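You operate a simulated robot arm through the tools that you are given. There is no shell and no other tool. Be economical: measure what you need, move in short steps, check, and stop when the job is done.

Carry out the task below with a simulated robot arm. There is one attempt and no reset: what you move stays moved.

TASK
Put one of the grade tags from the top of the steel table on top of the yellow bench sanding block.
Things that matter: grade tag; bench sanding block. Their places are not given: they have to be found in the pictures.

It is judged by the outcome, as a careful person would: the job done as asked, and still so three seconds after it is handed in. It fails if anything else is knocked over, pushed out of place, dropped, spilled or broken.

THE ROBOT
A 7-joint arm with a two-finger parallel gripper, fixed in place. Base frame: the origin is at the foot of the arm, x ahead of it, y to its left, z up; the work surface is at about z = 850. Lengths are in mm, angles in degrees, forces in N, time in s.
With the tool pointing down near the work surface it reaches from about 300 to 700 mm from the base axis. Its first joint turns from -66.0 to 66.0 degrees. Payload 1.57 kg.
Tool frame: the origin (TCP) lies between the finger pads and is the grasp point; the fingertips stand 30 mm ahead of it; z points along the fingers, y is the line along which they close. The gripper opens to 110 mm. The fingers are 24 mm wide and 12 mm thick; the gripper's body (48 by 112 mm) begins 78 mm behind the TCP.
Orientation is that of the tool frame in the base frame, as a unit quaternion [w, x, y, z]. With the fingers straight down and closing along the base's y, the tool's x points along the base's -x, its y along +y and its z along -z.

THE INTERFACE
- The arm moves only by the tool servo_tool. Its argument "rows" is text: rows parted by semicolons, each of 7 numbers parted by spaces: the shift along the base's x, y, z in mm, then the turn, a rotation vector about the base's x, y, z in degrees, then the gripper command, from -1 (shut) to 1 (fully open), values between in proportion. In form: x y z wx wy wz grip; .... A call has 1 to 12 rows; each row shifts and turns the commanded pose from where the row before left it. A row lasts 0.2 s, in which the tool goes at most 50 mm and 8.6 degrees; a call with a longer step from one row to the next is refused whole, and so is a gripper value outside its range. A pose out of reach is approached as far as the arm can. The call stops where the force on the tool passes 40 N (or 10 N more than at its start, if that is more) or the arm is blocked; 0.2 s more then pass. The fingers move at their own pace (about 108 mm/s each) and stop on an object; they squeeze with about 22 N. The grip force told is the motor's: it shows also when the fingers shut on nothing. Time passes only in rows, and 0.2 s behind the last, so rows that do not move let the fingers close. It gives the time, the measured TCP pose, the force on the tool (base axes), the opening and the grip force at its end, in the units of the frame above (readings bear some noise), and new pictures: "pictures" is both (left out), scene, wrist or none.
- Cameras (640 x 400 px; columns grow to the right, rows downward): "scene" is fixed at [161.4, -393.9, 1392.2]; the picture's right is [0.78, -0.62, 0.00], its down [-0.42, -0.52, -0.74] and it looks along [0.46, 0.58, -0.67] (base axes); focal length 329 px, centre (320, 200). "wrist" rides on the gripper at [-36, 0, -80] in the tool frame; the picture's right is [0.00, -1.00, 0.00], its down [0.97, 0.00, -0.24] and it looks along [0.24, 0.00, 0.97] (tool axes); focal length 218 px, centre (320, 200).
- point_at(camera, pixels): for up to 12 pixels [column, row] of the newest picture of that camera ("zoom" is the newest enlarged one), the place [x, y, z] in the base frame of the surface seen there, good to about 3 mm. No time passes.
- zoom(camera, box): a new picture of the part [left, top, right, bottom] of that camera's present view, enlarged. No time passes.
- finish_job(): hands the job in; it is judged then, once.

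Work in short steps. Measure before you move; look again where a grasp or a placing could have gone wrong, and mend it. You have 60 turns and 120 pictures in all, the two below and enlarged ones among them. Open the gripper and draw the arm clear of the work before you hand the job in, unless the task says otherwise; then end with one line.

The tools are called after "Call:" by a JSON object that holds its "method" and its "body". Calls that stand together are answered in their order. servo_tool: Moves the arm, as the interface text tells. Its arguments: {"type":"object","properties":{"rows":{"type":"string"},"pictures":{"type":"string","enum":["both","scene","wrist","none"]}},"required":["rows"]} The other tools are called the same way: point_at (camera, pixels) gives the place of the surface under pixels of a picture; zoom (camera, box) takes an enlarged picture of a part of a camera's view; finish_job () hands the job in.

At the start:

```text
t: 0.0
position: [464.3, 44.0, 1116.7]
tool_rot: [0.0, 0.001, 1.0, 0.0]
force: [-0.2, -0.9, -0.1]
opening: 110.0
grasp_force: 0.1
```

scene: 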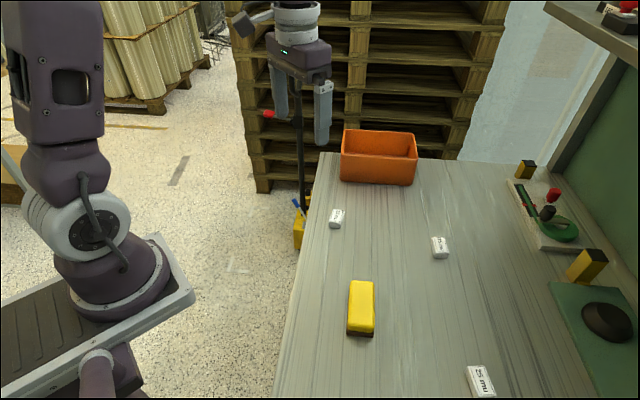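
wrist: 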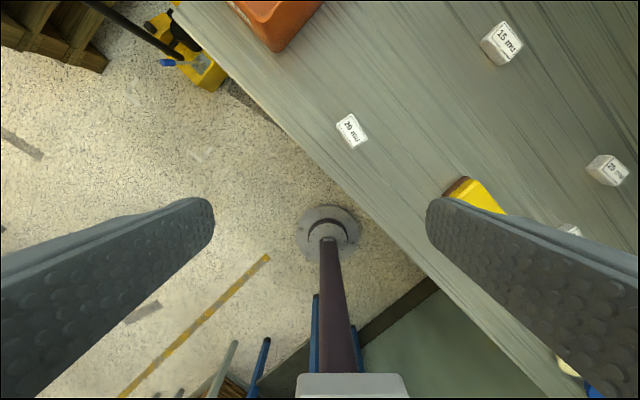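

The tags appear in the scene at (336,218), (440,247) and (480,380), and the yellow block at (361,305). I'll measure them first.

Call:
{"method": "point_at", "body": {"camera": "scene", "pixels": [[336, 214], [336, 226], [439, 243], [441, 255], [480, 375], [352, 284], [373, 284], [348, 328], [373, 330], [361, 305], [400, 290], [330, 240]]}}

Call:
{"method": "zoom", "body": {"camera": "scene", "box": [300, 190, 500, 315]}}

Call:
{"method": "zoom", "body": {"camera": "scene", "box": [310, 270, 518, 400]}}

```text
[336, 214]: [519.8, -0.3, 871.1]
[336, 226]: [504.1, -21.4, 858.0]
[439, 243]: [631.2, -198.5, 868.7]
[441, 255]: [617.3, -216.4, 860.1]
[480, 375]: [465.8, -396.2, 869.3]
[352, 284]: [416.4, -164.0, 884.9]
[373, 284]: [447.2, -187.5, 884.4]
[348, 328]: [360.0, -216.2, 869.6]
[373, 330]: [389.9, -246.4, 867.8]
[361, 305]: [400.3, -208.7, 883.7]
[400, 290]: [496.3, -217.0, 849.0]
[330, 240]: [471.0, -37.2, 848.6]
```

```text
3.20 times, centred on (400, 252) of scene
```

zoom: 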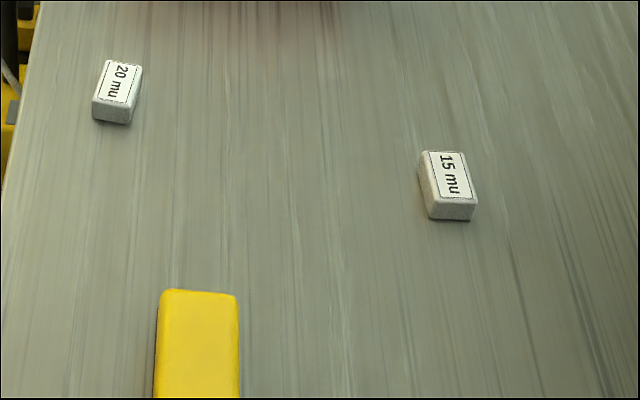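

```text
3.08 times, centred on (414, 335) of scene
```

zoom: 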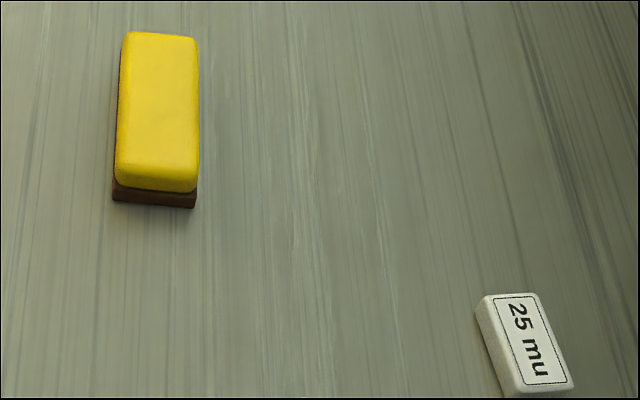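

The "20 mu" tag is nearest. I'll zoom in on it for its corners and yaw.

Call:
{"method": "zoom", "body": {"camera": "scene", "box": [312, 198, 360, 228]}}

```text
13.33 times, centred on (336, 213) of scene
```

zoom: 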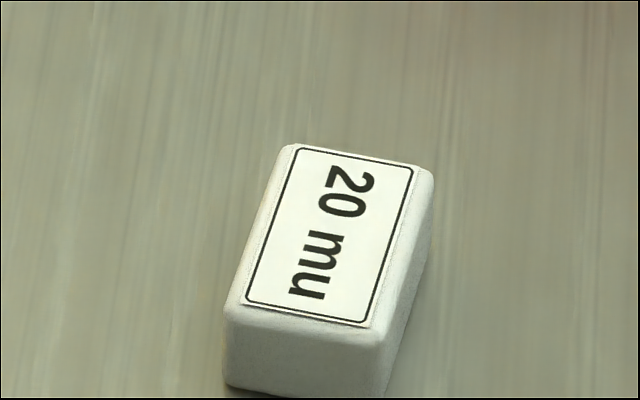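

Call:
{"method": "point_at", "body": {"camera": "zoom", "pixels": [[298, 150], [415, 168], [245, 302], [366, 324], [330, 235], [300, 360], [410, 290]]}}

```text
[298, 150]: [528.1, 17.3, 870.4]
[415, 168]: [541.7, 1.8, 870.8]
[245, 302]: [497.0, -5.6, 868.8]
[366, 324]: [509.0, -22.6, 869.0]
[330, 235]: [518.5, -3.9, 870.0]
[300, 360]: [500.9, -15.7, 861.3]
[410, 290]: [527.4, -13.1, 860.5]
```

Tag: centre (519,-2.5), top z 870, long axis at about 36.5°, so I turn the tool +36.5° and go above it. I also measure the block's corners.

Call:
{"method": "point_at", "body": {"camera": "scene", "pixels": [[352, 283], [372, 284], [350, 320], [372, 322], [361, 302]]}}

Call:
{"method": "servo_tool", "body": {"rows": "10.9 -9.3 -31.3 0 0 7.3 0.2;10.9 -9.3 -31.3 0 0 7.3 0.2;10.9 -9.3 -31.3 0 0 7.3 0.2;10.9 -9.3 -31.3 0 0 7.3 0.2;10.9 -9.3 -31.3 0 0 7.3 0.2;0 0 0 0 0 0 0.2"}}

```text
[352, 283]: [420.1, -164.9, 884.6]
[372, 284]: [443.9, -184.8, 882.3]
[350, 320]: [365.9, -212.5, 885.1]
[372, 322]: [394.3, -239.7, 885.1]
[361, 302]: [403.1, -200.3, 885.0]
```

```text
t: 1.4
position: [519.5, -3.8, 959.2]
tool_rot: [0.0, -0.315, 0.949, 0.0]
force: [0.3, -0.5, -0.7]
opening: 66.2
grasp_force: 0.1
```

scene: 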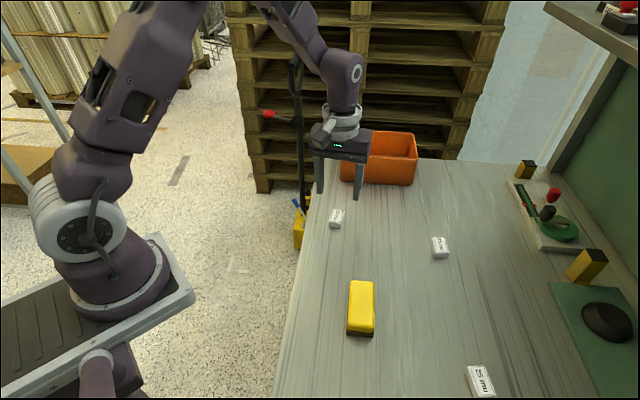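
wrist: 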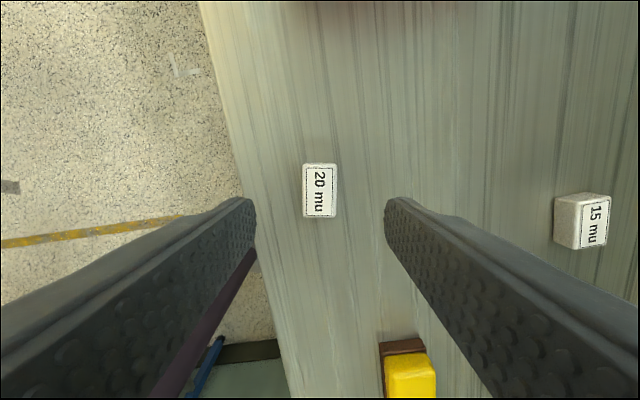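

Tag is centred between the fingers and aligned. I descend to TCP z ≈ 884 and close.

Call:
{"method": "servo_tool", "body": {"rows": "0 0.5 -25 0 0 0 0.2;0 0.5 -25 0 0 0 0.2;0 0 -15 0 0 0 0.2;0 0 -10 0 0 0 0.2;0 0 0 0 0 0 0.2;0 0 0 0 0 0 -1;0 0 0 0 0 0 -1;0 0 0 0 0 0 -1"}}

```text
t: 3.2
position: [517.2, -3.3, 886.2]
tool_rot: [0.0, -0.313, 0.95, 0.0]
force: [0.4, 0.3, 1.1]
opening: 26.5
grasp_force: 21.7
```

scene: 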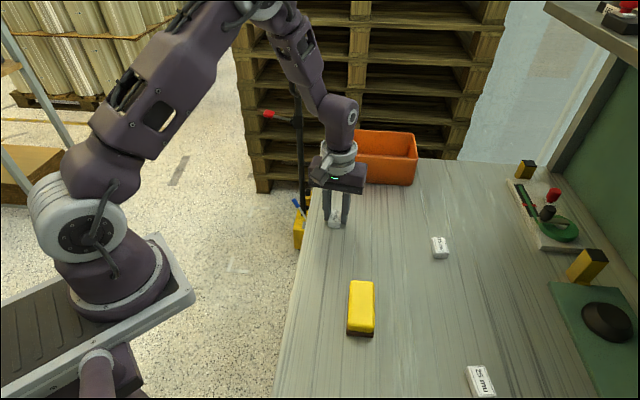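
wrist: 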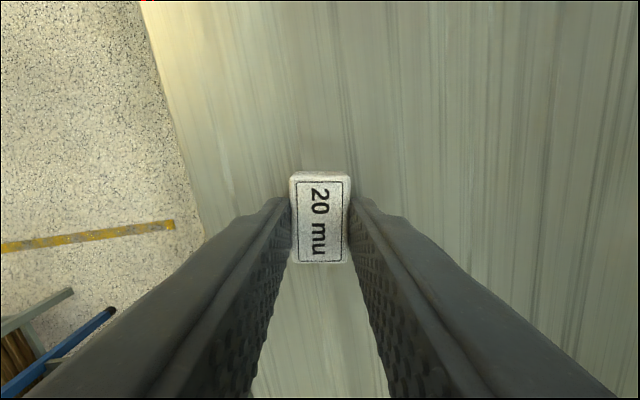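

Gripped at 26.5 mm. I lift 80 mm and carry it above the block at (406,-200), turning 8° to match its long axis.

Call:
{"method": "servo_tool", "body": {"rows": "0 0 20 0 0 0 -1;0 0 30 0 0 0 -1;0 0 30 0 0 0 -1;-18.5 -32.9 0 0 0 2 -1;-18.5 -32.9 0 0 0 2 -1;-18.5 -32.9 0 0 0 2 -1;-18.5 -32.9 0 0 0 2 -1;-18.5 -32.9 0 0 0 0 -1;-18.5 -32.9 0 0 0 0 -1;0 0 0 0 0 0 -1;0 0 0 0 0 0 -1"}}

```text
t: 5.6
position: [407.8, -199.6, 967.0]
tool_rot: [0.001, -0.379, 0.925, 0.001]
force: [-0.6, 0.0, -0.4]
opening: 26.7
grasp_force: 22.2
```

scene: 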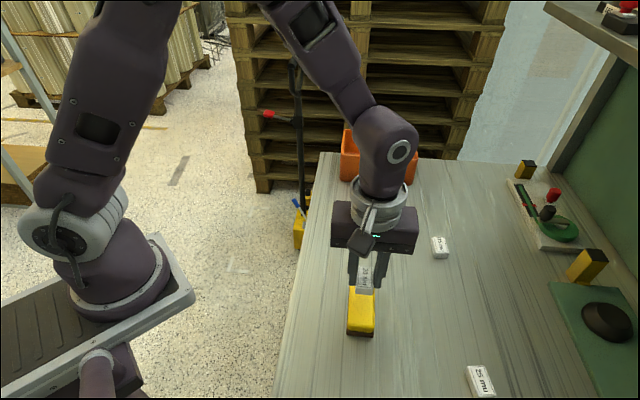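
wrist: 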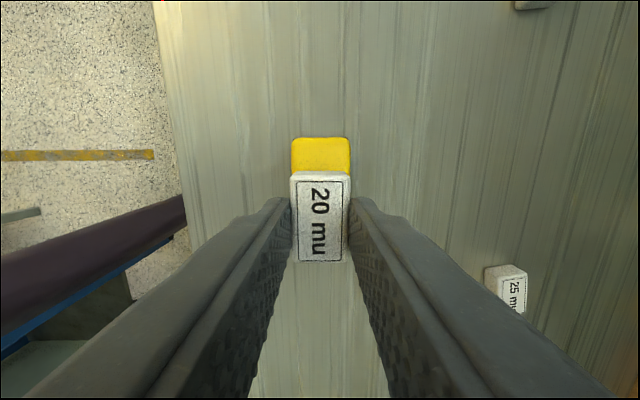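

Tag is aligned over the block. Contact is expected at TCP z ≈ 921, so I descend to just above that, then in small steps.

Call:
{"method": "servo_tool", "body": {"rows": "-0.5 -0.5 -20 0 0 0 -1;-0.5 -0.5 -15 0 0 0 -1;0 0 -6 0 0 0 -1;0 0 -2 0 0 0 -1;0 0 0 0 0 0 -1"}}

```text
t: 6.8
position: [406.5, -200.7, 922.5]
tool_rot: [0.0, -0.378, 0.926, -0.001]
force: [-0.2, -1.0, -0.3]
opening: 26.8
grasp_force: 22.0
```

scene: 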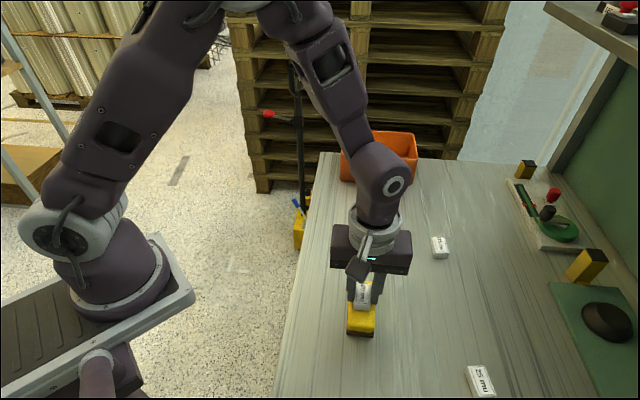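
wrist: 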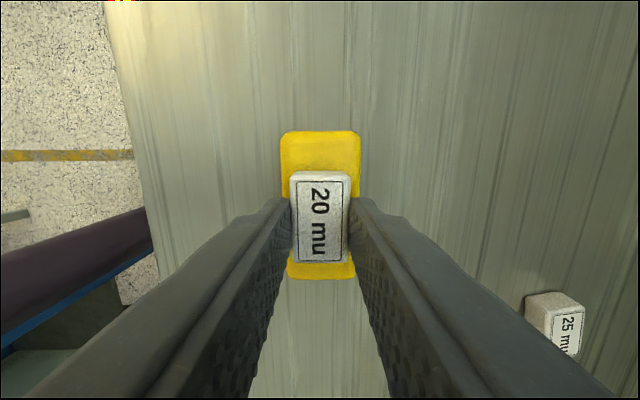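

No contact force yet; I go down in 1 mm steps to feel the block.

Call:
{"method": "servo_tool", "body": {"rows": "0 0 -1 0 0 0 -1;0 0 -0.5 0 0 0 -1;0 0 0 0 0 0 -1", "pictures": "none"}}

```text
t: 7.6
position: [407.9, -202.2, 921.6]
tool_rot: [0.0, -0.378, 0.926, 0.0]
force: [-0.1, 0.7, 0.4]
opening: 26.6
grasp_force: 21.7
```

Call:
{"method": "servo_tool", "body": {"rows": "0 0 -1 0 0 0 -1;0 0 0 0 0 0 -1", "pictures": "none"}}

Call:
{"method": "zoom", "body": {"camera": "scene", "box": [330, 260, 394, 300]}}

```text
t: 8.2
position: [408.1, -200.5, 921.0]
tool_rot: [0.0, -0.379, 0.926, -0.001]
force: [1.0, -1.3, 15.6]
opening: 26.7
grasp_force: 21.9
```

```text
10.00 times, centred on (362, 280) of scene
```

zoom: 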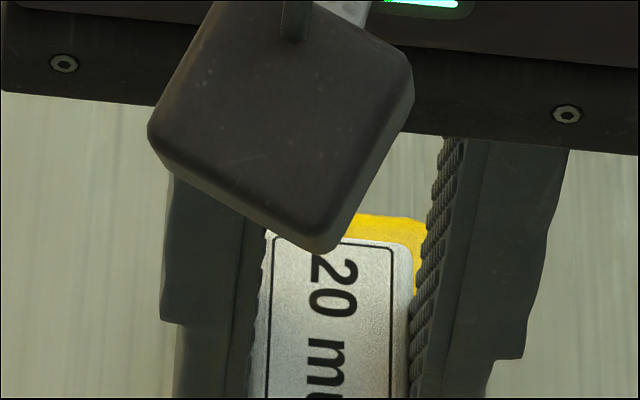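

The vertical force rose to 15.6 N, so the tag is resting on the block. I ease up slightly, open partway, then rise.

Call:
{"method": "servo_tool", "body": {"rows": "0 0 0.6 0 0 0 -1;0 0 0 0 0 0 -0.3;0 0 0 0 0 0 -0.1;0 0 0 0 0 0 -0.1;0 0 20 0 0 0 -0.1;0 0 40 0 0 0 -0.1;0 0 40 0 0 0 -0.1;0 0 40 0 0 0 -0.1"}}

```text
t: 10.0
position: [406.4, -200.8, 1060.0]
tool_rot: [0.0, -0.379, 0.925, 0.0]
force: [-0.1, 0.6, -0.2]
opening: 49.6
grasp_force: 0.0
```

scene: 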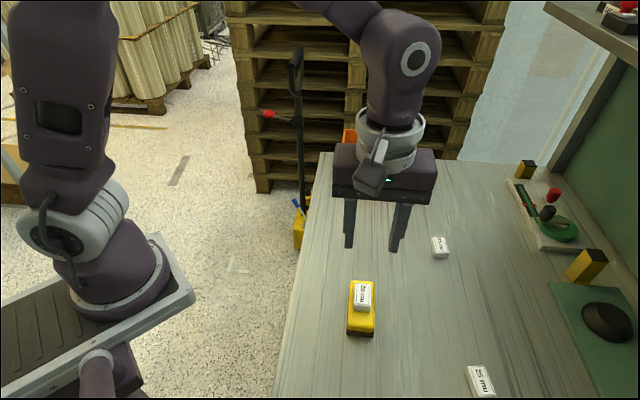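
wrist: 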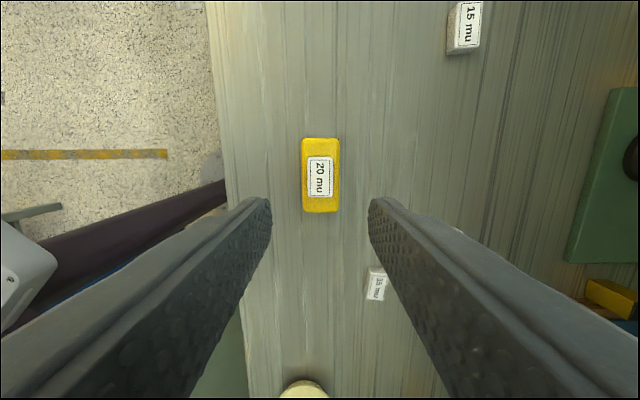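

The tag sits flat on the middle of the block, the block hasn't moved, and the arm is clear, so I hand in.

Call:
{"method": "finish_job", "body": {}}

```text
The job is handed in.
```

The "20 mu" grade tag is resting on top of the yellow bench sanding block. I opened the gripper and raised the arm clear before handing the job in, and the last pictures showed nothing else disturbed.
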